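You operate a simulated robot arm through the tools that you are given. There is no shell and no other tool.

You are at the controls of a simulated two-armed robot. One attempt, no reset.

JOB
Sponge the tasting board clean, add the dipper, open the guest jar, seat the blue cover on it.
Fine: the sponge goes back; the dipper lies on the board; the guest lid lies on the table; the cover sits square on the jar, which must not tip over. Set down upright: green sponge. What is to be rubbed or washed off counts as gone when no trace of it is left.

The check looks at the end state, three seconds after you hand in, the way a careful person would. Anything else that was tipped, shoved, dropped, spilled or broken makes it a failure. Lids that push on must go on centred and level and be pressed home; caps that screw on are set level and turned clockwise until they are tight.

ROBOT AND FRAMES
Two 7-joint arms with fingered hands on one trunk that stands fixed in place. Base frame: the origin is at the foot of the trunk, x ahead of it, y to its left, z up; the work surface is at about z = 750. Readings come in mm, degrees, newtons and seconds.
The left shoulder is at [70, 172, 1202], the right one opposite. Each reaches about 1156 mm from its shoulder. Payload 5 kg a hand.
The tool frame of a hand sits at the grasp point between the pads (the TCP): z along the fingers, y along the line on which they close. The tips reach 43 mm beyond it. The gripper opens to 144 mm; its body begins 50 mm behind the TCP. The gripper is a hand of 5 fingers: y runs from the thumb to the fingers, the wrist lies at [-21, -124, -221] in the tool frame.
Orientation is told as [roll, pitch, yaw] about the base's x, y, z axes, in that order, counted from this pose: with the fingers straight down and the wrist toward the robot, the tool's x, y and z point along [0, 1, 0], [1, 0, 0] and [0, 0, -1] of the base frame.

CONTROLS
- The arms move only by the tool move_arm. It takes "left_commands", "right_commands" or both (then of equal length, played together; a hand with none holds still); each is a list of rows, each a list of 6 numbers: the shift along the tool's x, y, z in units of 200 mm (1.0 is 200 mm), then the turn, a rotation vector about the tool's x, y, z in units of 120 degrees (1.0 is 120 degrees). In form: [[x, y, z, wx, wy, wz], ...]. A call has 1 to 20 rows; each row is the pose to reach, as a shift and turn from the pose commanded when the call began, along the tool's axes at that moment. A call with a number of a shift or a turn outside -1 to 1 is refused whole. Each row takes 0.2 s and may step no farther than 50 mm and 8.6 degrees from the row before; otherwise, the whole call is refused. A pose out of reach is approached as far as the arm can. The call stops where the force on the tool passes 90 N (or 10 N more than at its start, if that is more) or the arm is blocked; 0.2 s more then pass. In this call time passes only in rows, and 0.2 s behind the last. The reply holds the time, the measured pose of the TCP, the force on the tool along the base axes, the opening and the grip force, in the units named above and with some noise, with the torque about the TCP (base axes, N m) and any sound that the robot's microphone picked up.
- Cameras (640 x 400 px; columns grow to the right, rows downward): "scene" is now at [122.9, 11, 1412.1]; the picture's right is [0.12, -0.99, 0.00], its down [-0.70, -0.08, -0.71] and it looks along [0.71, 0.08, -0.70] (base axes); focal length 260 px, centre (320, 200). "left" rides on the left gripper at [-86, -109, -168] in its tool frame; the picture's right is [-0.80, -0.29, 0.53], its down [0.54, -0.73, 0.42] and it looks along [0.27, 0.63, 0.73] (tool axes); focal length 275 px, centre (320, 200). "right" rides on the right gripper at [86, -108, -168] in its tool frame; the picture's right is [-0.80, 0.28, -0.53], its down [-0.54, -0.73, 0.42] and it looks along [-0.27, 0.63, 0.73] (tool axes); focal length 275 px, centre (320, 200). There is no depth. A picture from a camera that has moved, and an enlarged one, comes with that camera's place and axes in the base frame and with its lens. The place of the scene camera against the robot may be out by one fixed shift of up to 18 mm in any direction.
- camera(camera): a new picture of that camera. No time passes.
- slide_trunk(by): slides the trunk up (or, below 0, down) by that many mm; the arms and the scene camera ride with it, the base frame stays. It gives what a move gives, with no picture.
- finger_targets(index, middle, ring, little, thumb_bend, thumb_turn, hand): sets how far each is bent, from 0 (flat) to 1 (curled in); at 0.3 the hand is open as for a grip, at 0.7 the pads meet at the TCP. One left out holds its place. A second passes; each finger stops where it meets its share of the squeeze, and holds until it gets a number again. It is the only way to open and close the hand. It gives what a move gives, with no picture; readings hold the bend of each and the force on index, middle, ring, little, thumb and palm. thumb_turn goes from beside the hand (0) to across from the fingers (1), as for a grip.
- head_to(pan, tilt): turns the head with the scene camera to pan (to the left, within 86 degrees either way) and tilt (down, from -29 to 69), counted from straight ahead of the robot. It gives what a move gives.
- close_up(camera, box): a new picture of the part [left, top, right, bottom] of that camera's present view, enlarged. No time passes.
- job_done(): hands the job in; it is judged then, once.

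Places have to be worked out from the pictures, the camera data and where the tool is seen. Open the grippers and draw the arms clear of the work before you hand the job in, unless the task says otherwise.

The tools are called after "Call:" as a command line: name --argument value ..., lists and objects as JSON in quotes. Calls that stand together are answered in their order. move_arm: Moves the arms, as the interface text tells. Its arguments: {"type":"object","properties":{"left_commands":{"type":"array"},"right_commands":{"type":"array"}},"required":[]} The other tools are called the same way: slide_trunk (by) moves the trunk up or down; finger_targets (index, middle, ring, little, thumb_bend, thumb_turn, hand) moves the fingers one by one; head_to (pan, tilt) turns the head that bears the scene camera; camera (camera) takes a picture; close_up (camera, box) takes an enlarged picture of a part of a camera's view; job_done () hands the job in.

At the start:

```text
time: 0.0
left_position: [704.5, 445.9, 1131.1]
left_tool_rot: [0.1, -0.1, 0.1]
left_force: [0.3, -0.7, -0.8]
left_moment: [0.0, 0.0, 0.01]
left_opening: 143.8
left_grasp_force: 0.1
left_shape: jaw
left_bend: [0.3, 0.3, 0.3, 0.3, 0.3, 0.98]
left_finger forces: [0.0, 0.1, 0.0, 0.0, 0.1, 0.0]
right_position: [841.5, -177.3, 1152.3]
right_tool_rot: [0.0, -0.1, -0.1]
right_force: [0.2, 0.3, 0.7]
right_moment: [0.04, 0.01, 0.0]
right_opening: 143.5
right_grasp_force: 0.1
right_shape: jaw
right_bend: [0.3, 0.3, 0.3, 0.3, 0.3, 0.98]
right_finger forces: [0.0, 0.0, 0.0, 0.1, 0.0, 0.1]
trunk travel left (down, up): [-300.0, 640.0]
head pan, tilt (commanded): [6.7, 44.7]
```

scene: 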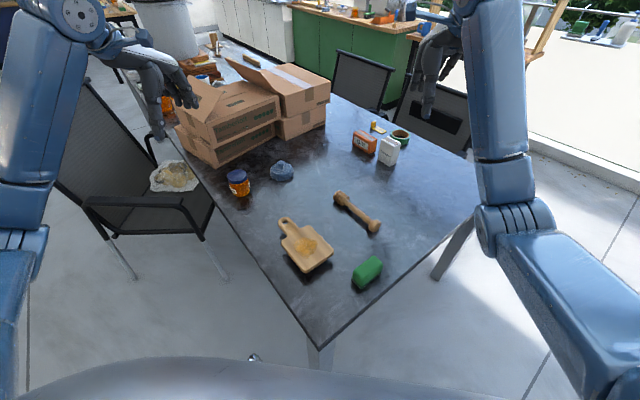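
right: 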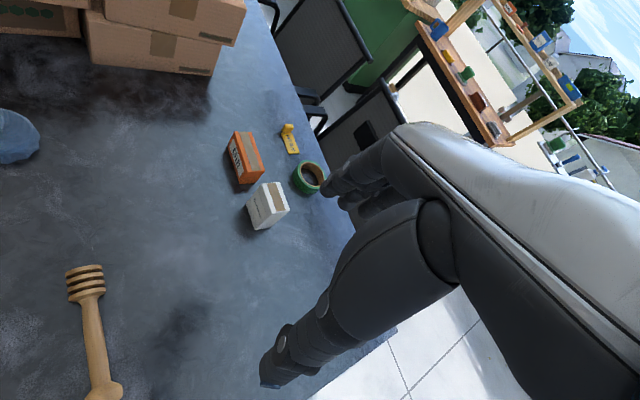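
left: 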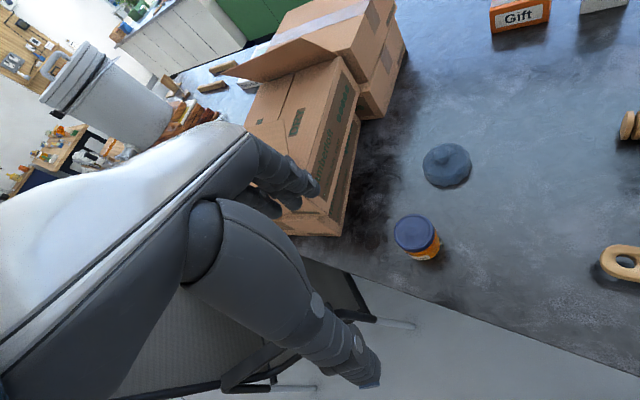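

I start by looking closer at the objects on the table: board, sponge, dipper, jar and blue cover.

Call:
close_up --camera "scene" --box '[210, 150, 400, 300]'

Call:
close_up --camera "scene" --box '[210, 150, 310, 212]'

Call:
close_up --camera "scene" --box '[260, 200, 400, 300]'

Call:
close_up --camera "left" --box '[360, 120, 520, 280]'

```text
2.67 times, centred on (305, 225) of scene
camera zoom: at [122.9, 11.0, 1412.1], right [0.12, -0.99, 0.0], down [-0.7, -0.08, -0.71], along [0.71, 0.08, -0.7], focal length 692 px, centre (360, 133)
```

zoom: 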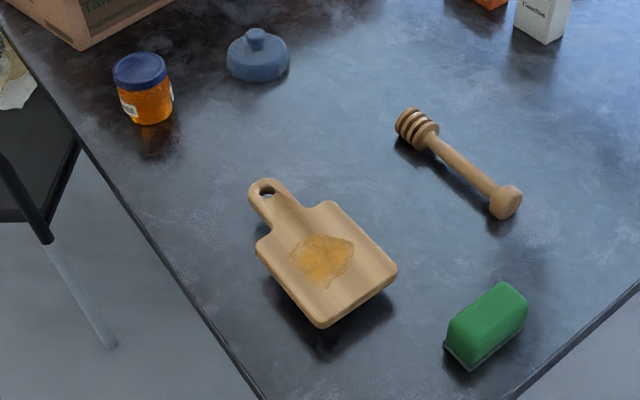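

```text
6.40 times, centred on (260, 181) of scene
camera zoom: at [122.9, 11.0, 1412.1], right [0.12, -0.99, 0.0], down [-0.7, -0.08, -0.71], along [0.71, 0.08, -0.7], focal length 1662 px, centre (704, 322)
```

zoom: 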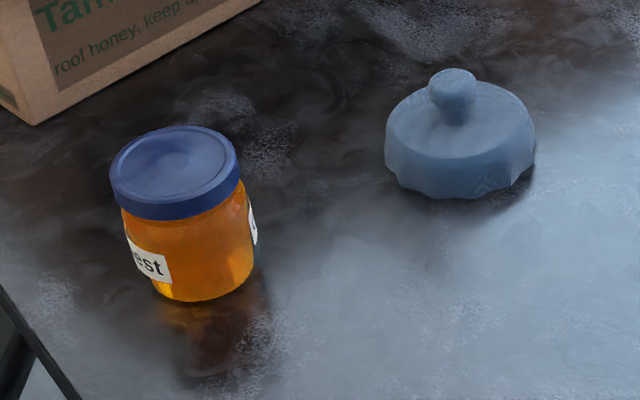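

```text
4.00 times, centred on (330, 250) of scene
camera zoom: at [122.9, 11.0, 1412.1], right [0.12, -0.99, 0.0], down [-0.7, -0.08, -0.71], along [0.71, 0.08, -0.7], focal length 1039 px, centre (280, 0)
```

zoom: 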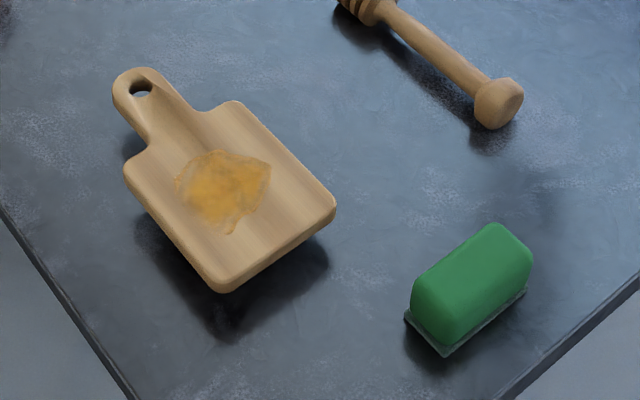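

```text
2.50 times, centred on (440, 200) of left
camera zoom: at [594.6, 358.1, 1298.1], right [-0.28, -0.8, -0.53], down [-0.73, 0.54, -0.42], along [0.63, 0.27, -0.73], focal length 688 px, centre (20, 200)
```

zoom: 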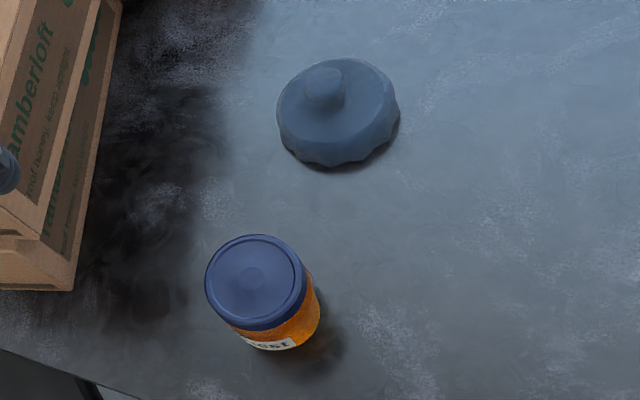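

The jar sits near (800, 385), the cover near (915, 255), the board near (580, 100) and the sponge on its little tray near (510, -75). I bring the right hand toward the sponge, staying high, to get a calibrated close view.

Call:
move_arm --right_commands '[[0.05, -0.163, 0.1, 0, 0, 0], [0.1, -0.326, 0.2, 0, 0, 0], [0.15, -0.489, 0.3, 0, 0, 0], [0.2, -0.652, 0.4, 0, 0, 0], [0.25, -0.815, 0.5, 0, 0, 0]]'

Call:
move_arm --right_commands '[[0.05, -0.163, 0.1, 0, 0, 0], [0.1, -0.326, 0.2, 0, 0, 0], [0.15, -0.489, 0.3, 0, 0, 0], [0.2, -0.652, 0.4, 0, 0, 0], [0.25, -0.815, 0.5, 0, 0, 0]]'

Call:
camera --camera "right"

Call:
camera --camera "scene"

```text
time: 1.2
left_position: [702.7, 444.5, 1131.9]
left_tool_rot: [0.0, 0.0, 0.1]
left_force: [-0.6, 0.5, 0.6]
left_moment: [0.03, -0.04, 0.02]
left_opening: 143.7
left_grasp_force: 0.0
left_shape: jaw
left_bend: [0.3, 0.3, 0.3, 0.3, 0.3, 0.98]
left_finger forces: [0.0, 0.0, 0.0, 0.0, 0.0, 0.1]
right_position: [680.7, -125.8, 1053.9]
right_tool_rot: [0.0, 0.0, 0.0]
right_force: [-1.3, 0.0, 0.9]
right_moment: [0.03, -0.02, -0.02]
right_opening: 143.7
right_grasp_force: 0.1
right_shape: jaw
right_bend: [0.3, 0.3, 0.3, 0.3, 0.3, 0.98]
right_finger forces: [0.0, 0.1, 0.0, 0.1, 0.1, 0.1]
trunk travel left (down, up): [-300.0, 640.0]
head pan, tilt (commanded): [6.7, 44.7]
```

```text
time: 2.4
left_position: [703.5, 445.4, 1131.2]
left_tool_rot: [0.0, 0.0, 0.1]
left_force: [0.0, 0.2, -0.2]
left_moment: [-0.03, 0.03, -0.03]
left_opening: 143.7
left_grasp_force: 0.0
left_shape: jaw
left_bend: [0.3, 0.3, 0.3, 0.3, 0.3, 0.98]
left_finger forces: [0.0, 0.0, 0.1, 0.0, 0.1, 0.0]
right_position: [517.4, -75.2, 952.0]
right_tool_rot: [0.1, 0.0, 0.0]
right_force: [-0.3, 0.7, -0.5]
right_moment: [-0.01, -0.03, 0.04]
right_opening: 143.9
right_grasp_force: 0.0
right_shape: jaw
right_bend: [0.3, 0.3, 0.3, 0.3, 0.3, 0.98]
right_finger forces: [0.0, 0.0, 0.0, 0.1, 0.0, 0.0]
trunk travel left (down, up): [-300.0, 640.0]
head pan, tilt (commanded): [6.7, 44.7]
```

```text
taken
camera right: at [409.9, 10.3, 1119.6], right [0.28, -0.8, 0.53], down [-0.73, -0.54, -0.42], along [0.63, -0.27, -0.73], focal length 275 px, centre (320, 200)
```

right: 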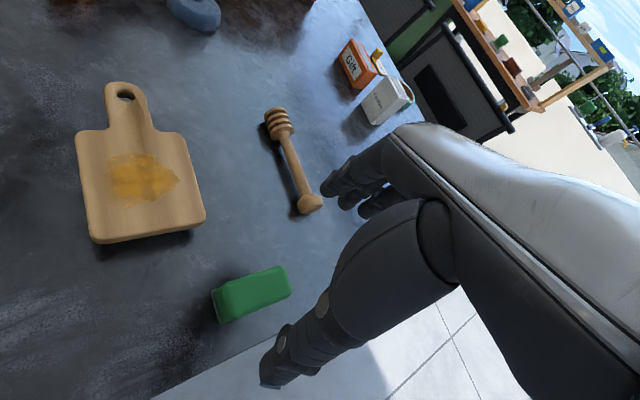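

```text
taken
camera scene: at [122.6, 11.4, 1412.2], right [0.12, -0.99, 0.0], down [-0.7, -0.08, -0.71], along [0.71, 0.08, -0.7], focal length 260 px, centre (320, 200)
```

scene: 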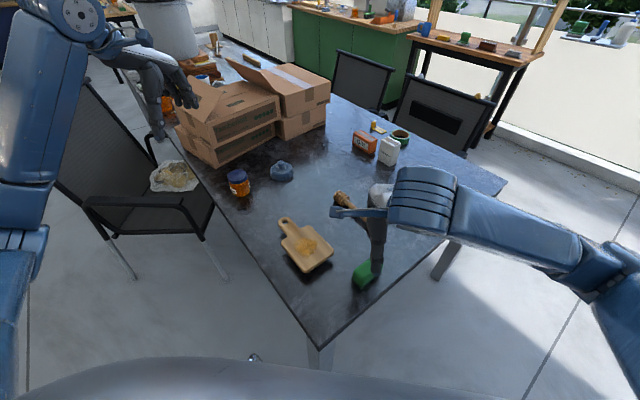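

The sponge, board and dipper are in the right camera's view. I enlarge them to measure.

Call:
close_up --camera "right" --box '[190, 240, 310, 340]'

Call:
close_up --camera "right" --box '[60, 70, 220, 250]'

Call:
close_up --camera "right" --box '[240, 90, 360, 230]'

```text
4.00 times, centred on (250, 290) of right
camera zoom: at [409.9, 10.3, 1119.6], right [0.28, -0.8, 0.53], down [-0.73, -0.54, -0.42], along [0.63, -0.27, -0.73], focal length 1101 px, centre (600, -160)
```

zoom: 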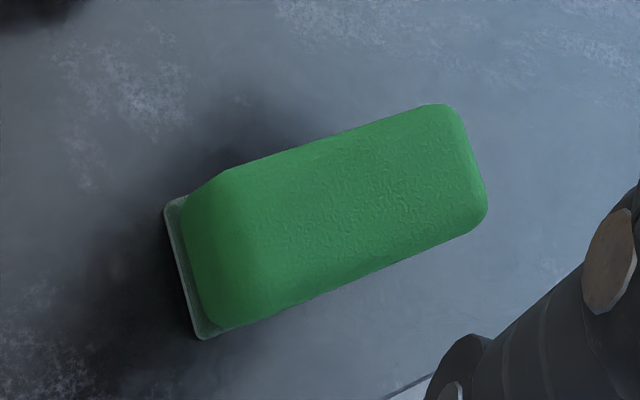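

```text
2.22 times, centred on (140, 160) of right
camera zoom: at [409.9, 10.3, 1119.6], right [0.28, -0.8, 0.53], down [-0.73, -0.54, -0.42], along [0.63, -0.27, -0.73], focal length 612 px, centre (720, 289)
```

zoom: 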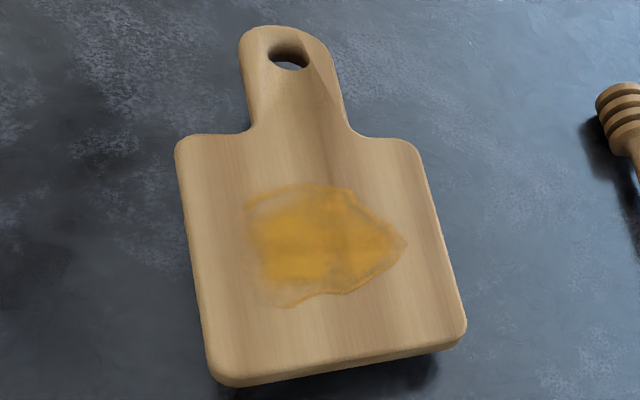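

```text
2.86 times, centred on (300, 160) of right
camera zoom: at [409.9, 10.3, 1119.6], right [0.28, -0.8, 0.53], down [-0.73, -0.54, -0.42], along [0.63, -0.27, -0.73], focal length 786 px, centre (377, 314)
```

zoom: 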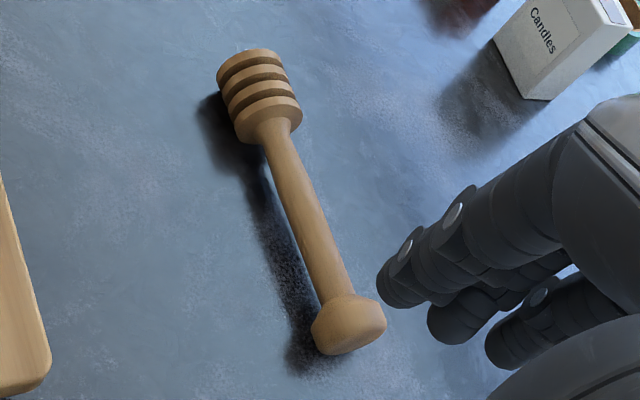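

The sponge's long axis runs about -45° (from near the board toward +x,-y), centre about (522, -82). The board's body is also turned 45°, centre about (584, 106). I turn the right hand 45° so the fingers straddle the sponge's short width, and lower to 900 for another look.

Call:
move_arm --right_commands '[[-0.006, 0.004, 0.04, 0, 0, -0.0625], [-0.012, 0.008, 0.08, 0, 0, -0.125], [-0.018, 0.012, 0.12, 0, 0, -0.1875], [-0.024, 0.016, 0.16, 0, 0, -0.25], [-0.03, 0.02, 0.2, 0, 0, -0.3125], [-0.035, 0.025, 0.26, 0, 0, -0.375]]'

Call:
camera --camera "right"

Call:
close_up --camera "scene" --box '[300, 180, 460, 300]'

```text
time: 3.8
left_position: [704.8, 444.9, 1130.5]
left_tool_rot: [0.0, 0.1, 0.1]
left_force: [0.6, -0.1, 0.2]
left_moment: [-0.02, 0.0, 0.02]
left_opening: 143.6
left_grasp_force: 0.1
left_shape: jaw
left_bend: [0.3, 0.3, 0.3, 0.3, 0.3, 0.98]
left_finger forces: [0.0, 0.0, 0.0, 0.0, 0.0, 0.0]
right_position: [519.1, -84.0, 900.1]
right_tool_rot: [0.0, 0.0, 45.2]
right_force: [0.0, -0.2, -0.5]
right_moment: [0.04, 0.03, 0.03]
right_opening: 143.7
right_grasp_force: 0.1
right_shape: jaw
right_bend: [0.3, 0.3, 0.3, 0.3, 0.3, 0.98]
right_finger forces: [0.1, 0.0, 0.0, 0.0, 0.1, 0.0]
trunk travel left (down, up): [-300.0, 640.0]
head pan, tilt (commanded): [6.7, 44.7]
```

```text
taken
camera right: at [383.2, -101.3, 1068.2], right [0.76, -0.36, 0.53], down [-0.13, -0.9, -0.42], along [0.63, 0.26, -0.73], focal length 275 px, centre (320, 200)
```

right: 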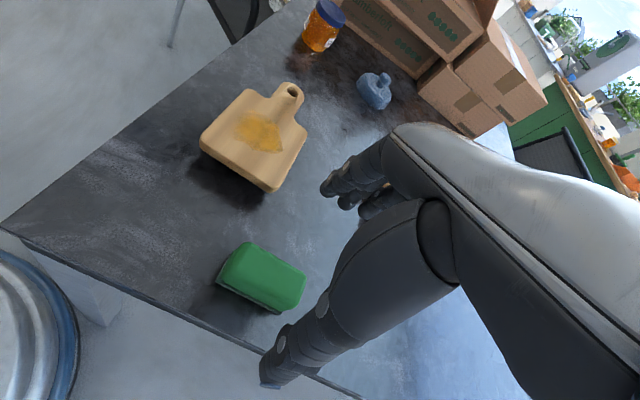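

```text
3.33 times, centred on (380, 240) of scene
camera zoom: at [122.8, 10.4, 1412.1], right [0.12, -0.99, 0.0], down [-0.7, -0.08, -0.71], along [0.71, 0.08, -0.7], focal length 866 px, centre (120, 67)
```

zoom: 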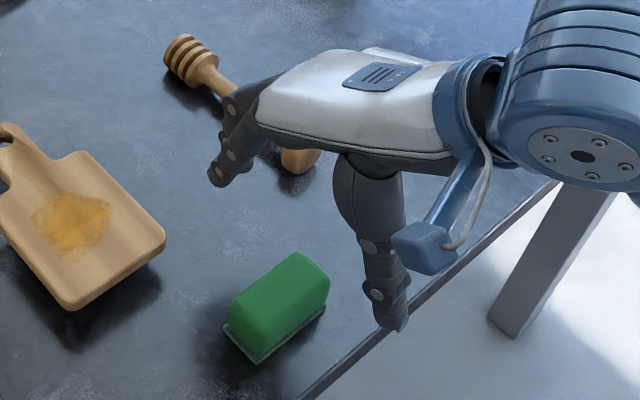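

I enlarge the sponge and board from this new vantage to triangulate heights.

Call:
close_up --camera "right" --box '[200, 230, 320, 330]'

Call:
close_up --camera "right" --box '[180, 70, 330, 200]'

```text
4.00 times, centred on (260, 280) of right
camera zoom: at [383.2, -101.3, 1068.2], right [0.76, -0.36, 0.53], down [-0.13, -0.9, -0.42], along [0.63, 0.26, -0.73], focal length 1101 px, centre (560, -120)
```

zoom: 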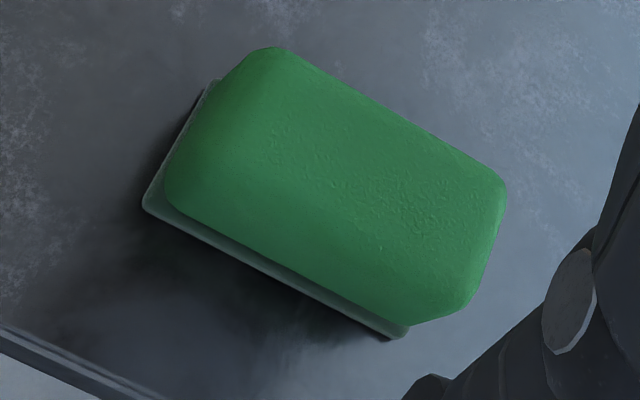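

```text
3.08 times, centred on (255, 135) of right
camera zoom: at [383.2, -101.3, 1068.2], right [0.76, -0.36, 0.53], down [-0.13, -0.9, -0.42], along [0.63, 0.26, -0.73], focal length 847 px, centre (520, 400)
```

zoom: 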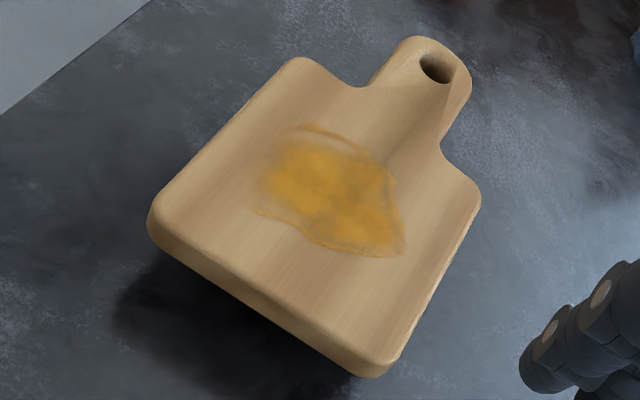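

Triangulation puts the board's top surface at about z = 797 (so it is thick or on feet), the sponge's top near 790, tray centre (520, -79). I check how the board stands.

Call:
close_up --camera "scene" --box '[270, 210, 340, 280]'

Call:
close_up --camera "scene" --box '[340, 240, 400, 300]'

```text
5.71 times, centred on (305, 245) of scene
camera zoom: at [122.8, 10.4, 1412.1], right [0.12, -0.99, 0.0], down [-0.7, -0.08, -0.71], along [0.71, 0.08, -0.7], focal length 1484 px, centre (406, -57)
```

zoom: 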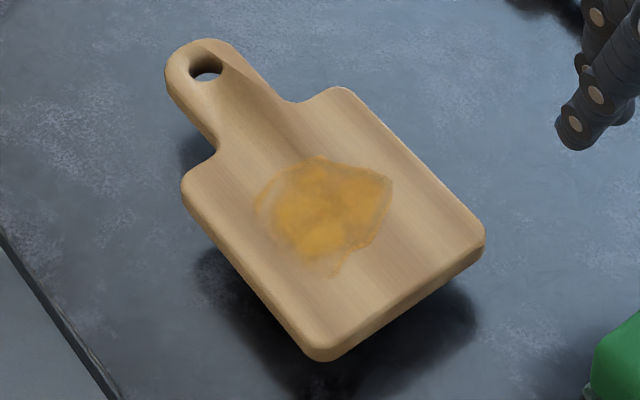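

```text
6.67 times, centred on (370, 270) of scene
camera zoom: at [122.8, 10.4, 1412.1], right [0.12, -0.99, 0.0], down [-0.7, -0.08, -0.71], along [0.71, 0.08, -0.7], focal length 1731 px, centre (-13, -267)
```

zoom: 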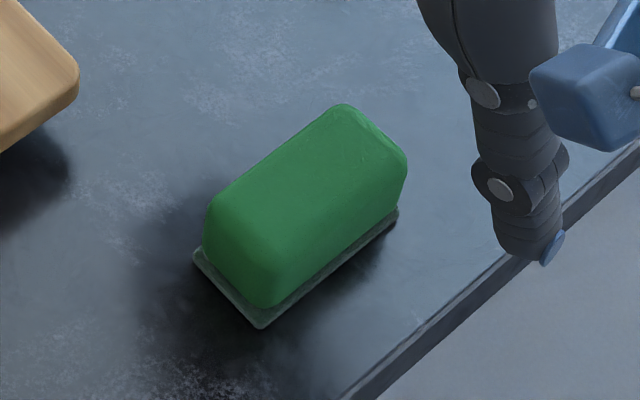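

The board seems raised on short feet; its top is clean apart from the honey blot. I pre-close the right hand a little so the fingers will clear the board's corner on the way down.

Call:
finger_targets --hand "right" --index 0.45 --middle 0.45 --ring 0.45 --little 0.45 --thumb_bend 0.45

Call:
move_arm --right_commands '[[0.015, 0.02, 0.1, 0, 0, 0], [0.015, 0.02, 0.2, 0, 0, 0], [0.015, 0.02, 0.3, 0, 0, 0]]'

Call:
camera --camera "right"

Call:
close_up --camera "scene" --box '[300, 200, 430, 300]'

```text
time: 4.8
left_position: [704.4, 445.8, 1131.1]
left_tool_rot: [0.0, 0.0, 0.1]
left_force: [0.2, 0.4, 0.6]
left_moment: [-0.02, -0.01, 0.02]
left_opening: 143.4
left_grasp_force: 0.0
left_shape: jaw
left_bend: [0.3, 0.3, 0.3, 0.3, 0.3, 0.98]
left_finger forces: [0.0, 0.0, 0.0, 0.0, 0.1, 0.1]
right_position: [520.4, -83.5, 899.9]
right_tool_rot: [0.0, 0.0, 45.0]
right_force: [-0.5, -0.1, 0.3]
right_moment: [-0.02, 0.0, 0.0]
right_opening: 97.0
right_grasp_force: 0.1
right_shape: fingers
right_bend: [0.45, 0.45, 0.45, 0.45, 0.45, 0.98]
right_finger forces: [0.0, 0.1, 0.1, 0.1, 0.0, 0.0]
trunk travel left (down, up): [-300.0, 640.0]
head pan, tilt (commanded): [6.7, 44.7]
```

```text
time: 5.6
left_position: [703.8, 445.5, 1130.3]
left_tool_rot: [0.0, 0.1, 0.0]
left_force: [-0.1, 0.0, -1.1]
left_moment: [0.0, -0.01, -0.01]
left_opening: 143.8
left_grasp_force: 0.0
left_shape: jaw
left_bend: [0.3, 0.3, 0.3, 0.3, 0.3, 0.98]
left_finger forces: [0.1, 0.1, 0.0, 0.0, 0.2, 0.0]
right_position: [522.1, -80.8, 840.1]
right_tool_rot: [0.0, 0.0, 45.0]
right_force: [0.1, 0.2, -0.7]
right_moment: [0.01, -0.01, 0.0]
right_opening: 97.5
right_grasp_force: 0.0
right_shape: fingers
right_bend: [0.45, 0.45, 0.45, 0.45, 0.45, 0.98]
right_finger forces: [0.0, 0.0, 0.0, 0.0, 0.1, 0.0]
trunk travel left (down, up): [-300.0, 640.0]
head pan, tilt (commanded): [6.7, 44.7]
```

```text
taken
camera right: at [385.6, -97.6, 1008.2], right [0.76, -0.36, 0.53], down [-0.13, -0.9, -0.42], along [0.63, 0.25, -0.73], focal length 275 px, centre (320, 200)
```

right: 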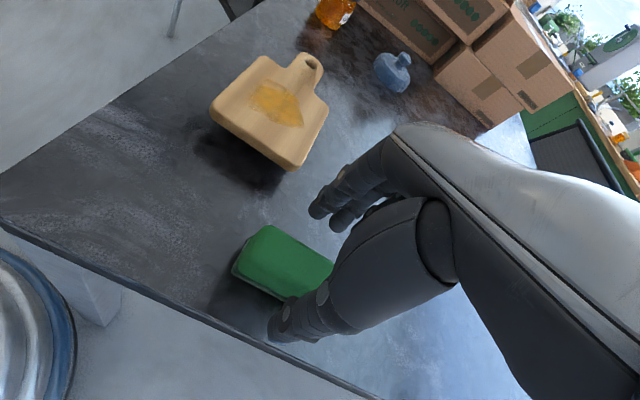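

```text
4.00 times, centred on (365, 250) of scene
camera zoom: at [123.1, 10.9, 1412.1], right [0.12, -0.99, 0.0], down [-0.7, -0.08, -0.71], along [0.71, 0.08, -0.7], focal length 1039 px, centre (140, 0)
```

zoom: 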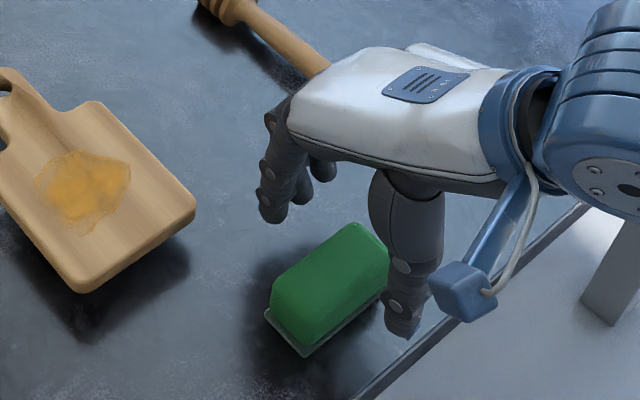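

The hand straddles the sponge with the fingers on the far side and the thumb on the near side. I descend to about z = 806, watching the force.

Call:
move_arm --right_commands '[[0.01, 0, 0.05, 0, 0, 0], [0.015, 0, 0.1, 0, 0, 0], [0.015, 0, 0.14, 0, 0, 0], [0.015, 0, 0.17, 0, 0, 0]]'

Call:
close_up --camera "scene" --box '[320, 220, 430, 300]'

Call:
close_up --camera "right" --box '[220, 180, 420, 360]'

```text
time: 6.6
left_position: [704.0, 444.9, 1130.6]
left_tool_rot: [-0.1, 0.1, 0.0]
left_force: [0.1, -0.8, 0.1]
left_moment: [-0.02, -0.06, 0.0]
left_opening: 144.2
left_grasp_force: 0.1
left_shape: jaw
left_bend: [0.3, 0.3, 0.3, 0.3, 0.3, 0.98]
left_finger forces: [0.0, 0.1, 0.0, 0.1, 0.1, 0.1]
right_position: [519.9, -78.8, 806.6]
right_tool_rot: [0.1, 0.0, 45.0]
right_force: [0.1, 0.6, 0.3]
right_moment: [0.07, -0.02, 0.03]
right_opening: 97.3
right_grasp_force: 0.0
right_shape: fingers
right_bend: [0.45, 0.45, 0.45, 0.45, 0.45, 0.98]
right_finger forces: [0.0, 0.1, 0.1, 0.0, 0.1, 0.0]
trunk travel left (down, up): [-300.0, 640.0]
head pan, tilt (commanded): [6.7, 44.7]
```

```text
5.00 times, centred on (375, 260) of scene
camera zoom: at [122.8, 11.0, 1412.1], right [0.12, -0.99, 0.0], down [-0.7, -0.08, -0.71], along [0.71, 0.08, -0.7], focal length 1298 px, centre (45, -100)
```

zoom: 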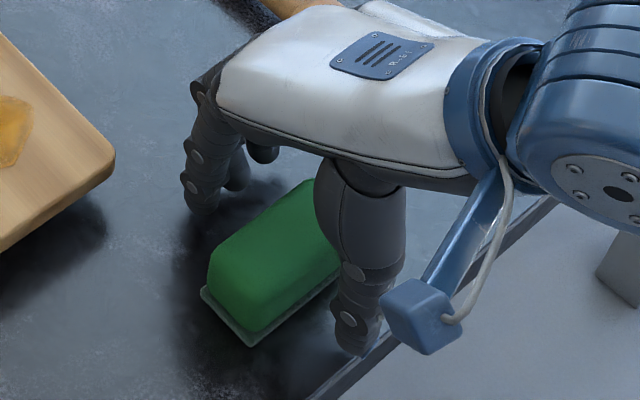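

```text
2.22 times, centred on (320, 270) of right
camera zoom: at [383.2, -94.8, 975.0], right [0.76, -0.36, 0.53], down [-0.13, -0.9, -0.42], along [0.63, 0.25, -0.73], focal length 612 px, centre (320, 44)
```

zoom: 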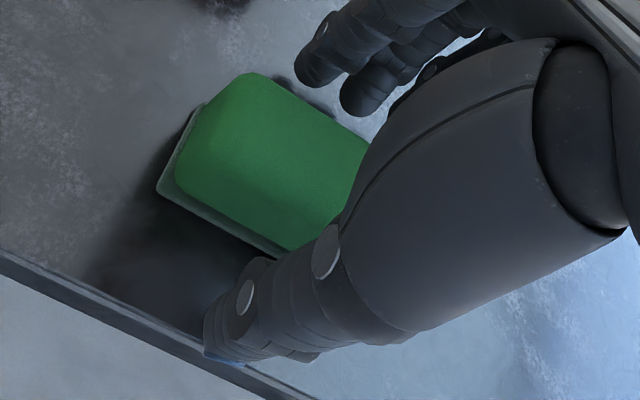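

The hand is at z = 806 around the sponge with no contact yet. I close all fingers on it.

Call:
finger_targets --hand "right" --index 0.62 --middle 0.62 --ring 0.62 --little 0.62 --thumb_bend 0.62

Call:
close_up --camera "scene" --box '[320, 220, 430, 300]'

Call:
close_up --camera "right" --box '[220, 180, 420, 360]'

```text
time: 7.6
left_position: [703.7, 444.3, 1130.5]
left_tool_rot: [0.0, 0.0, 0.1]
left_force: [-0.7, -0.1, 0.0]
left_moment: [0.0, -0.03, 0.0]
left_opening: 143.5
left_grasp_force: 0.0
left_shape: jaw
left_bend: [0.3, 0.3, 0.3, 0.3, 0.3, 0.98]
left_finger forces: [0.0, 0.1, 0.0, 0.0, 0.0, 0.0]
right_position: [520.0, -77.2, 807.9]
right_tool_rot: [0.1, 0.0, 44.9]
right_force: [-0.2, 0.8, -0.1]
right_moment: [-0.02, 0.02, 0.01]
right_opening: 44.8
right_grasp_force: 4.0
right_shape: fingers
right_bend: [0.6, 0.61, 0.61, 0.62, 0.59, 0.97]
right_finger forces: [2.3, 1.5, 0.5, 0.1, 4.4, 0.0]
trunk travel left (down, up): [-300.0, 640.0]
head pan, tilt (commanded): [6.7, 44.7]
```

```text
5.00 times, centred on (375, 260) of scene
camera zoom: at [122.8, 11.0, 1412.1], right [0.12, -0.99, 0.0], down [-0.7, -0.08, -0.71], along [0.71, 0.08, -0.7], focal length 1298 px, centre (45, -100)
```

zoom: 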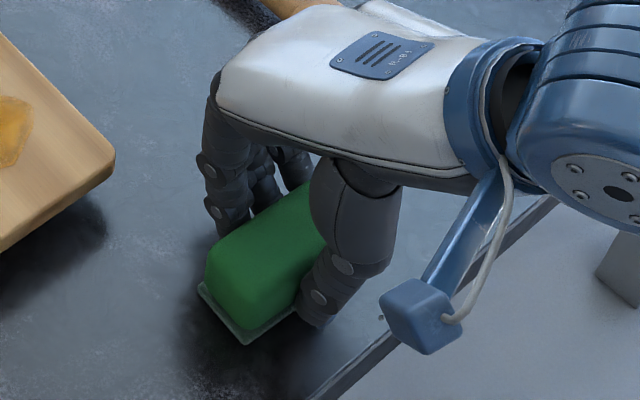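

```text
2.22 times, centred on (320, 270) of right
camera zoom: at [383.2, -94.8, 975.2], right [0.76, -0.36, 0.53], down [-0.13, -0.9, -0.42], along [0.63, 0.25, -0.73], focal length 612 px, centre (320, 44)
```

zoom: 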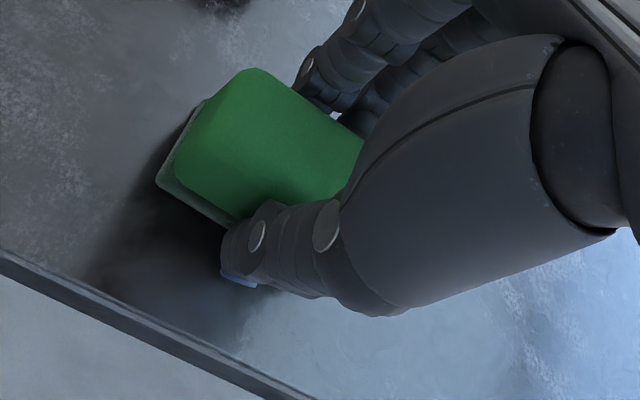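

The fingers touch (thumb 4.4 N) but the grip is light. I tighten a bit for lifting and wiping.

Call:
finger_targets --hand "right" --index 0.66 --middle 0.66 --ring 0.66 --little 0.66 --thumb_bend 0.66

Call:
close_up --camera "right" --box '[220, 180, 420, 360]'

```text
time: 8.6
left_position: [703.9, 445.2, 1130.8]
left_tool_rot: [0.0, 0.0, 0.1]
left_force: [-0.6, -0.8, -0.3]
left_moment: [-0.02, 0.02, 0.0]
left_opening: 143.8
left_grasp_force: 0.0
left_shape: jaw
left_bend: [0.3, 0.3, 0.3, 0.3, 0.3, 0.98]
left_finger forces: [0.0, 0.1, 0.0, 0.0, 0.1, 0.0]
right_position: [519.4, -77.3, 807.1]
right_tool_rot: [-0.1, 0.0, 45.1]
right_force: [0.8, 0.1, 0.3]
right_moment: [0.01, 0.02, 0.04]
right_opening: 43.7
right_grasp_force: 10.5
right_shape: fingers
right_bend: [0.61, 0.64, 0.65, 0.66, 0.59, 0.96]
right_finger forces: [5.4, 3.9, 1.4, 0.1, 10.8, 0.0]
trunk travel left (down, up): [-300.0, 640.0]
head pan, tilt (commanded): [6.7, 44.7]
```

```text
2.22 times, centred on (320, 270) of right
camera zoom: at [383.2, -94.8, 975.2], right [0.76, -0.36, 0.53], down [-0.13, -0.9, -0.42], along [0.63, 0.25, -0.73], focal length 612 px, centre (320, 44)
```

zoom: 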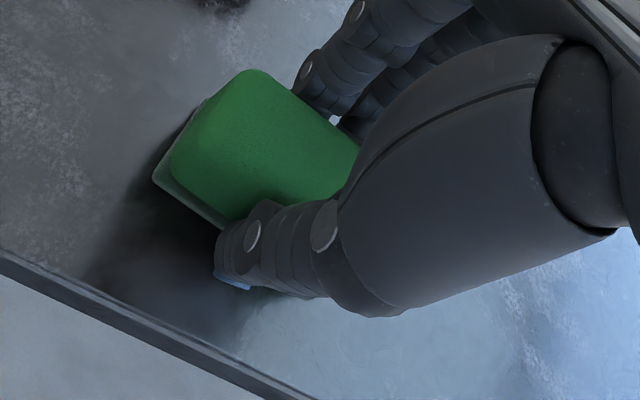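

Grip is now 10.5 N. I lift 40 mm and see whether the thin grey base stays on the table.

Call:
move_arm --right_commands '[[0, 0, -0.05, 0, 0, 0], [0, 0, -0.1, 0, 0, 0], [0, 0, -0.15, 0, 0, 0], [0, 0, -0.2, 0, 0, 0]]'

Call:
close_up --camera "right" --box '[180, 160, 420, 360]'

Call:
close_up --camera "scene" --box '[320, 220, 430, 300]'

```text
time: 9.6
left_position: [704.4, 446.0, 1130.4]
left_tool_rot: [0.1, 0.0, 0.1]
left_force: [0.0, 0.5, -0.1]
left_moment: [0.0, 0.0, 0.02]
left_opening: 143.8
left_grasp_force: 0.0
left_shape: jaw
left_bend: [0.3, 0.3, 0.3, 0.3, 0.3, 0.98]
left_finger forces: [0.0, 0.0, 0.0, 0.0, 0.0, 0.1]
right_position: [519.2, -77.8, 846.6]
right_tool_rot: [-0.1, 0.0, 44.9]
right_force: [-0.6, 0.0, -0.1]
right_moment: [0.01, -0.01, -0.02]
right_opening: 43.6
right_grasp_force: 10.6
right_shape: fingers
right_bend: [0.61, 0.64, 0.65, 0.66, 0.59, 0.96]
right_finger forces: [5.4, 3.9, 1.2, 0.1, 10.8, 0.0]
trunk travel left (down, up): [-300.0, 640.0]
head pan, tilt (commanded): [6.7, 44.7]
```

```text
2.00 times, centred on (300, 260) of right
camera zoom: at [383.1, -94.6, 1015.5], right [0.76, -0.36, 0.53], down [-0.13, -0.9, -0.42], along [0.63, 0.25, -0.73], focal length 551 px, centre (360, 80)
```

zoom: 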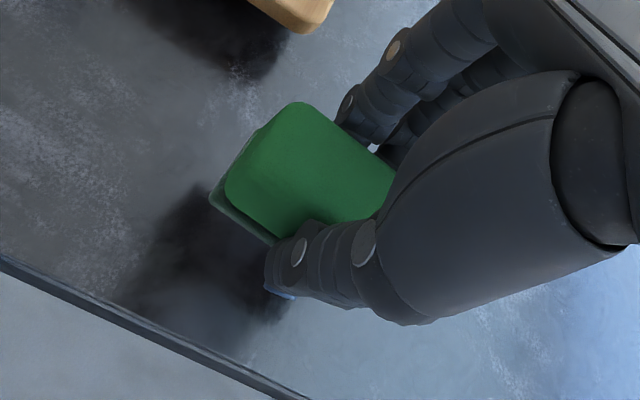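

```text
5.00 times, centred on (375, 260) of scene
camera zoom: at [122.7, 11.0, 1412.1], right [0.12, -0.99, 0.0], down [-0.7, -0.08, -0.71], along [0.71, 0.08, -0.7], focal length 1298 px, centre (45, -100)
```

zoom: 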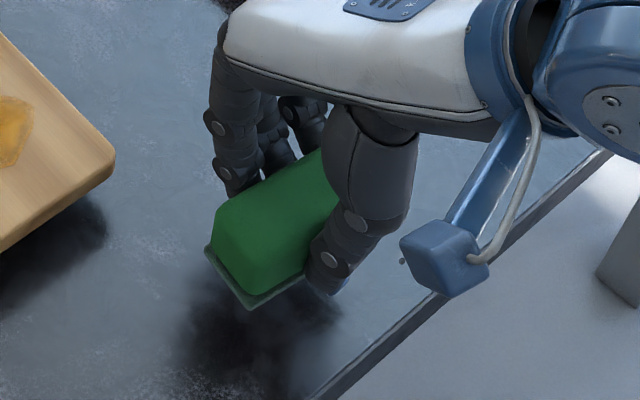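

The grey base is part of the sponge itself (its scouring layer), so its resting spot is centre (520, -79), yaw 45°, TCP about z = 807 when down. I raise and carry it over the blot on the board.

Call:
move_arm --right_commands '[[0, 0, -0.1, 0, 0, 0], [0, 0, -0.2, 0, 0, 0], [0.088, 0.16, -0.24, 0, 0, 0], [0.176, 0.32, -0.24, 0, 0, 0], [0.264, 0.48, -0.24, 0, 0, 0], [0.352, 0.64, -0.24, 0, 0, 0], [0.44, 0.8, -0.24, 0, 0, 0]]'

Call:
camera --camera "right"

Call:
close_up --camera "scene" --box '[240, 190, 370, 290]'

```text
time: 11.2
left_position: [704.0, 446.2, 1129.1]
left_tool_rot: [-0.1, 0.1, 0.1]
left_force: [-0.2, 0.3, 0.5]
left_moment: [-0.01, 0.02, -0.01]
left_opening: 143.7
left_grasp_force: 0.0
left_shape: jaw
left_bend: [0.3, 0.3, 0.3, 0.3, 0.3, 0.98]
left_finger forces: [0.1, 0.1, 0.0, 0.0, 0.0, 0.0]
right_position: [570.7, 98.8, 896.7]
right_tool_rot: [0.0, 0.2, 45.0]
right_force: [0.2, 0.3, 0.1]
right_moment: [-0.01, 0.04, 0.02]
right_opening: 43.6
right_grasp_force: 10.4
right_shape: fingers
right_bend: [0.61, 0.64, 0.65, 0.66, 0.59, 0.96]
right_finger forces: [5.6, 3.8, 1.3, 0.0, 10.6, 0.0]
trunk travel left (down, up): [-300.0, 640.0]
head pan, tilt (commanded): [6.7, 44.7]
```

```text
taken
camera right: at [433.5, 82.1, 1063.7], right [0.76, -0.36, 0.53], down [-0.13, -0.9, -0.42], along [0.63, 0.25, -0.73], focal length 275 px, centre (320, 200)
```

right: 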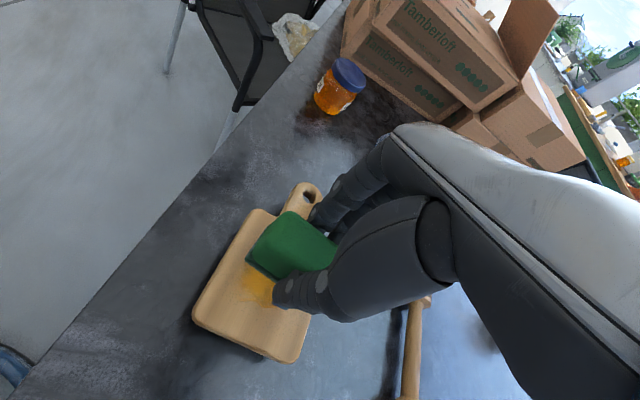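

```text
4.00 times, centred on (305, 240) of scene
camera zoom: at [123.1, 12.3, 1412.1], right [0.12, -0.99, 0.0], down [-0.7, -0.08, -0.71], along [0.71, 0.08, -0.7], focal length 1039 px, centre (380, 40)
```

zoom: 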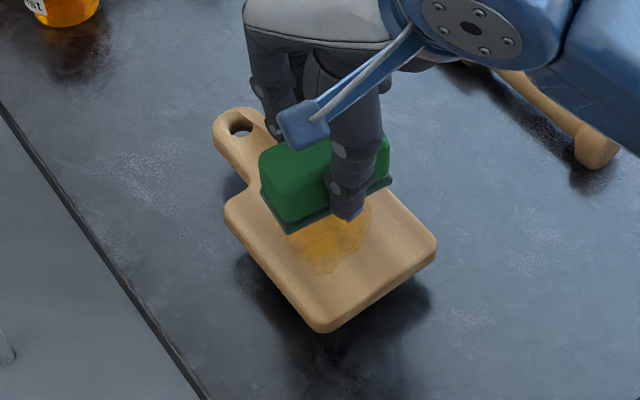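

The sponge hovers over the blot at (571, 99). I descend close to the board, then feel for contact in small steps.

Call:
move_arm --right_commands '[[0, 0, 0.08, 0, 0, 0], [0, 0, 0.15, 0, 0, 0], [0, 0, 0.185, 0, 0, 0]]'

Call:
move_arm --right_commands '[[0, 0, 0.008, 0, 0, 0], [0, 0, 0.016, 0, 0, 0]]'

Call:
close_up --camera "scene" --box '[240, 190, 370, 290]'

```text
time: 12.0
left_position: [703.8, 445.2, 1129.9]
left_tool_rot: [0.0, 0.1, 0.1]
left_force: [-0.3, 0.0, 0.0]
left_moment: [-0.01, 0.01, 0.0]
left_opening: 143.5
left_grasp_force: 0.0
left_shape: jaw
left_bend: [0.3, 0.3, 0.3, 0.3, 0.3, 0.98]
left_finger forces: [0.0, 0.0, 0.1, 0.0, 0.0, 0.0]
right_position: [571.8, 97.2, 857.6]
right_tool_rot: [0.0, -0.1, 45.0]
right_force: [-0.2, 0.5, -0.6]
right_moment: [0.02, 0.02, 0.0]
right_opening: 43.5
right_grasp_force: 10.8
right_shape: fingers
right_bend: [0.61, 0.64, 0.65, 0.66, 0.59, 0.96]
right_finger forces: [5.6, 3.8, 1.2, 0.0, 10.6, 0.0]
trunk travel left (down, up): [-300.0, 640.0]
head pan, tilt (commanded): [6.7, 44.7]
```

```text
time: 12.6
left_position: [703.0, 444.6, 1130.7]
left_tool_rot: [0.0, 0.0, 0.1]
left_force: [-0.2, 0.1, -0.4]
left_moment: [0.03, -0.04, -0.01]
left_opening: 143.4
left_grasp_force: 0.0
left_shape: jaw
left_bend: [0.3, 0.3, 0.3, 0.3, 0.3, 0.98]
left_finger forces: [0.0, 0.0, 0.0, 0.0, 0.0, 0.1]
right_position: [570.2, 98.9, 855.0]
right_tool_rot: [0.1, 0.1, 44.9]
right_force: [0.1, 0.8, -0.8]
right_moment: [0.02, -0.01, 0.01]
right_opening: 43.7
right_grasp_force: 10.4
right_shape: fingers
right_bend: [0.61, 0.64, 0.65, 0.66, 0.59, 0.96]
right_finger forces: [5.6, 3.8, 1.2, 0.0, 10.7, 0.0]
trunk travel left (down, up): [-300.0, 640.0]
head pan, tilt (commanded): [6.7, 44.7]
```

```text
4.00 times, centred on (305, 240) of scene
camera zoom: at [122.8, 11.2, 1412.1], right [0.12, -0.99, 0.0], down [-0.7, -0.08, -0.71], along [0.71, 0.08, -0.7], focal length 1039 px, centre (380, 40)
```

zoom: 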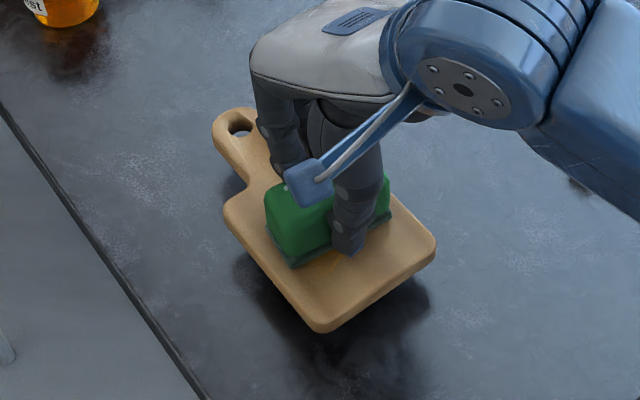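

Not in contact yet at z = 855. I step down further in 2 mm steps.

Call:
move_arm --right_commands '[[0, 0, 0.01, 0, 0, 0], [0, 0, 0.015, 0, 0, 0]]'

Call:
move_arm --right_commands '[[0, 0, 0.01, 0, 0, 0], [0, 0, 0.015, 0, 0, 0]]'

```text
time: 13.2
left_position: [702.4, 444.7, 1132.0]
left_tool_rot: [0.0, 0.0, 0.0]
left_force: [0.1, 0.2, -1.2]
left_moment: [-0.01, -0.02, 0.0]
left_opening: 143.5
left_grasp_force: 0.0
left_shape: jaw
left_bend: [0.3, 0.3, 0.3, 0.3, 0.3, 0.98]
left_finger forces: [0.0, 0.0, 0.1, 0.1, 0.1, 0.0]
right_position: [571.8, 98.8, 852.0]
right_tool_rot: [0.0, -0.1, 44.9]
right_force: [-0.3, -1.6, 5.4]
right_moment: [-0.14, 0.14, 0.08]
right_opening: 43.7
right_grasp_force: 11.4
right_shape: fingers
right_bend: [0.62, 0.64, 0.65, 0.66, 0.6, 0.96]
right_finger forces: [5.6, 3.7, 1.4, 0.0, 11.2, 0.0]
trunk travel left (down, up): [-300.0, 640.0]
head pan, tilt (commanded): [6.7, 44.7]
```

```text
time: 13.8
left_position: [703.3, 445.5, 1132.5]
left_tool_rot: [0.0, 0.0, 0.0]
left_force: [-0.9, -0.6, -0.5]
left_moment: [0.02, 0.0, 0.01]
left_opening: 143.4
left_grasp_force: 0.1
left_shape: jaw
left_bend: [0.3, 0.3, 0.3, 0.3, 0.3, 0.98]
left_finger forces: [0.0, 0.0, 0.0, 0.0, 0.0, 0.0]
right_position: [571.0, 98.2, 850.0]
right_tool_rot: [-0.1, -0.2, 45.0]
right_force: [1.6, 0.2, 17.4]
right_moment: [-0.05, 0.03, 0.03]
right_opening: 43.5
right_grasp_force: 12.7
right_shape: fingers
right_bend: [0.62, 0.64, 0.65, 0.66, 0.6, 0.96]
right_finger forces: [6.9, 4.7, 1.7, 0.0, 12.0, 0.0]
trunk travel left (down, up): [-300.0, 640.0]
head pan, tilt (commanded): [6.7, 44.7]
```

Contact: about 17 N at z = 850. I ease up 1.5 mm and make a first gentle rubbing stroke, then check that the board stays put.

Call:
move_arm --right_commands '[[0, 0, -0.0075, 0, 0, 0], [0, -0.04, -0.0075, 0, 0, 0], [0, -0.08, -0.0075, 0, 0, 0], [0, -0.125, -0.0075, 0, 0, 0], [0, -0.08, -0.0075, 0, 0, 0], [0, -0.04, -0.0075, 0, 0, 0], [0, 0, -0.0075, 0, 0, 0]]'

Call:
close_up --camera "scene" --box '[240, 190, 370, 290]'

Call:
close_up --camera "right" --box '[160, 160, 360, 360]'

```text
time: 15.4
left_position: [703.0, 445.9, 1131.5]
left_tool_rot: [0.1, -0.1, 0.0]
left_force: [0.6, -0.6, -0.7]
left_moment: [-0.02, 0.01, 0.02]
left_opening: 143.8
left_grasp_force: 0.1
left_shape: jaw
left_bend: [0.3, 0.3, 0.3, 0.3, 0.3, 0.98]
left_finger forces: [0.1, 0.0, 0.0, 0.0, 0.0, 0.0]
right_position: [570.3, 97.3, 849.9]
right_tool_rot: [-0.1, -0.1, 45.1]
right_force: [-3.0, -4.8, 9.7]
right_moment: [-0.27, 0.3, 0.02]
right_opening: 43.5
right_grasp_force: 10.8
right_shape: fingers
right_bend: [0.62, 0.64, 0.66, 0.66, 0.6, 0.96]
right_finger forces: [4.8, 3.2, 0.6, 0.0, 13.5, 0.0]
trunk travel left (down, up): [-300.0, 640.0]
head pan, tilt (commanded): [6.7, 44.7]
```

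```text
4.00 times, centred on (305, 240) of scene
camera zoom: at [122.0, 10.8, 1412.2], right [0.12, -0.99, 0.0], down [-0.7, -0.08, -0.71], along [0.71, 0.08, -0.7], focal length 1039 px, centre (380, 40)
```

zoom: 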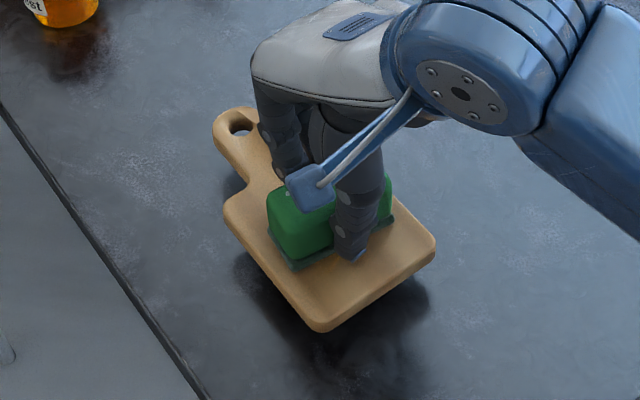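

```text
2.00 times, centred on (260, 260) of right
camera zoom: at [433.4, 80.2, 1017.9], right [0.76, -0.36, 0.53], down [-0.13, -0.9, -0.42], along [0.63, 0.25, -0.73], focal length 551 px, centre (440, 80)
```

zoom: 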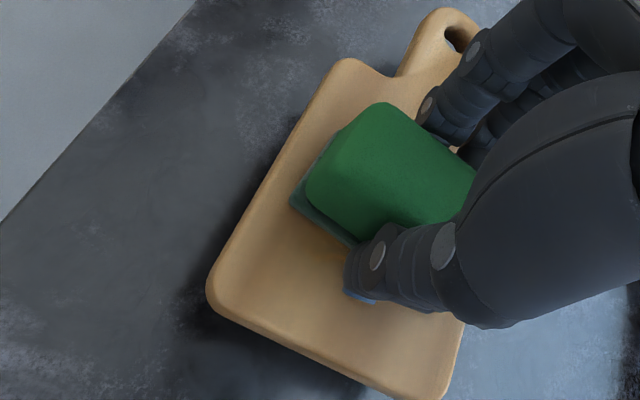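

The near half of the blot is already gone and the board hasn't moved. I rub the whole area with full strokes, including small sideways offsets.

Call:
move_arm --right_commands '[[0, 0.05, 0, 0, 0, 0], [0, 0.1, 0, 0, 0, 0], [0, 0.14, 0, 0, 0, 0], [0.03, 0.14, 0, 0, 0, 0], [0.03, 0.09, 0, 0, 0, 0], [0.03, 0.04, 0, 0, 0, 0], [0.03, -0.02, 0, 0, 0, 0], [0.03, -0.08, 0, 0, 0, 0], [0.03, -0.13, 0, 0, 0, 0], [0, -0.13, 0, 0, 0, 0], [-0.03, -0.13, 0, 0, 0, 0], [-0.03, -0.08, 0, 0, 0, 0], [-0.03, -0.02, 0, 0, 0, 0], [-0.03, 0.04, 0, 0, 0, 0], [-0.03, 0.09, 0, 0, 0, 0], [-0.03, 0.14, 0, 0, 0, 0], [0, 0.14, 0, 0, 0, 0], [0, 0.09, 0, 0, 0, 0], [0, 0.04, 0, 0, 0, 0], [0, 0, 0, 0, 0, 0]]'

Call:
move_arm --right_commands '[[0, 0, -0.05, 0, 0, 0], [0, 0, -0.15, 0, 0, 0], [-0.1, -0.2, -0.25, 0, 0, 0], [-0.2, -0.4, -0.25, 0, 0, 0], [-0.3, -0.6, -0.25, 0, 0, 0]]'

Call:
close_up --camera "scene" --box '[240, 190, 370, 290]'

Call:
camera --camera "right"

```text
time: 19.6
left_position: [703.1, 444.7, 1130.4]
left_tool_rot: [0.1, -0.1, 0.1]
left_force: [-1.0, -0.2, 0.6]
left_moment: [-0.01, -0.01, -0.02]
left_opening: 143.6
left_grasp_force: 0.1
left_shape: jaw
left_bend: [0.3, 0.3, 0.3, 0.3, 0.3, 0.98]
left_finger forces: [0.1, 0.0, 0.0, 0.0, 0.0, 0.0]
right_position: [569.7, 97.6, 849.7]
right_tool_rot: [0.0, 0.1, 44.9]
right_force: [0.7, 1.4, 2.0]
right_moment: [0.06, -0.01, -0.04]
right_opening: 43.7
right_grasp_force: 10.9
right_shape: fingers
right_bend: [0.62, 0.64, 0.65, 0.66, 0.6, 0.96]
right_finger forces: [6.3, 3.8, 0.8, 0.1, 10.1, 0.0]
trunk travel left (down, up): [-300.0, 640.0]
head pan, tilt (commanded): [6.7, 44.7]
```

```text
time: 20.8
left_position: [701.8, 444.6, 1132.2]
left_tool_rot: [0.1, 0.0, 0.1]
left_force: [0.3, 0.4, 0.5]
left_moment: [0.04, -0.03, 0.03]
left_opening: 143.7
left_grasp_force: 0.1
left_shape: jaw
left_bend: [0.3, 0.3, 0.3, 0.3, 0.3, 0.98]
left_finger forces: [0.0, 0.0, 0.0, 0.1, 0.0, 0.0]
right_position: [528.0, -28.3, 902.0]
right_tool_rot: [0.0, -0.2, 45.1]
right_force: [0.2, -0.4, -0.1]
right_moment: [0.01, -0.04, 0.0]
right_opening: 43.6
right_grasp_force: 10.3
right_shape: fingers
right_bend: [0.62, 0.64, 0.65, 0.66, 0.6, 0.96]
right_finger forces: [6.0, 3.6, 0.8, 0.1, 10.3, 0.0]
trunk travel left (down, up): [-300.0, 640.0]
head pan, tilt (commanded): [6.7, 44.7]
```

```text
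4.00 times, centred on (305, 240) of scene
camera zoom: at [121.8, 9.3, 1412.3], right [0.12, -0.99, 0.0], down [-0.7, -0.08, -0.71], along [0.71, 0.08, -0.7], focal length 1039 px, centre (380, 40)
```

zoom: 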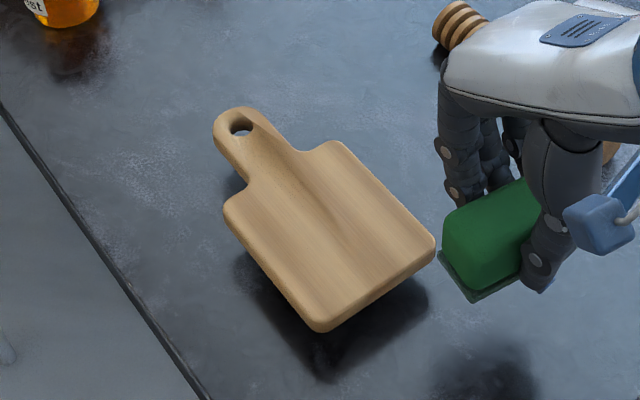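

```text
taken
camera right: at [390.5, -45.7, 1070.2], right [0.76, -0.36, 0.53], down [-0.13, -0.9, -0.42], along [0.63, 0.26, -0.73], focal length 275 px, centre (320, 200)
```

right: 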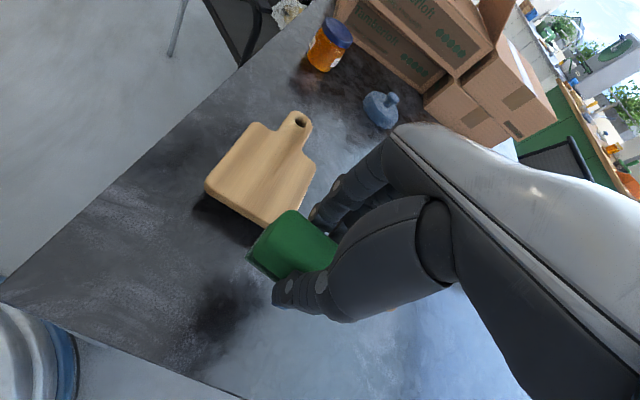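

The board looks clean; I enlarge both views to check for any faint residue.

Call:
close_up --camera "scene" --box '[275, 220, 340, 275]'

Call:
close_up --camera "right" --box '[190, 100, 330, 240]'

```text
7.27 times, centred on (308, 248) of scene
camera zoom: at [121.8, 9.3, 1412.3], right [0.12, -0.99, 0.0], down [-0.7, -0.08, -0.71], along [0.71, 0.08, -0.7], focal length 1888 px, centre (411, -146)
```

zoom: 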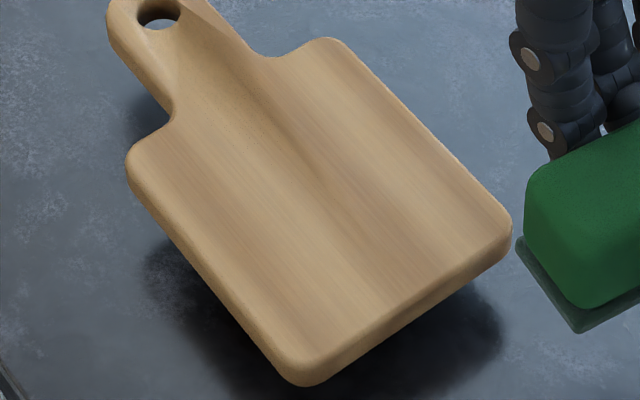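

```text
2.86 times, centred on (260, 170) of right
camera zoom: at [390.5, -45.7, 1070.2], right [0.76, -0.36, 0.53], down [-0.13, -0.9, -0.42], along [0.63, 0.26, -0.73], focal length 786 px, centre (491, 286)
```

zoom: 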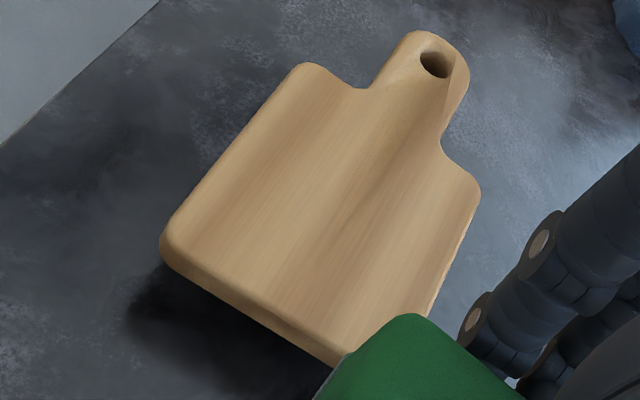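

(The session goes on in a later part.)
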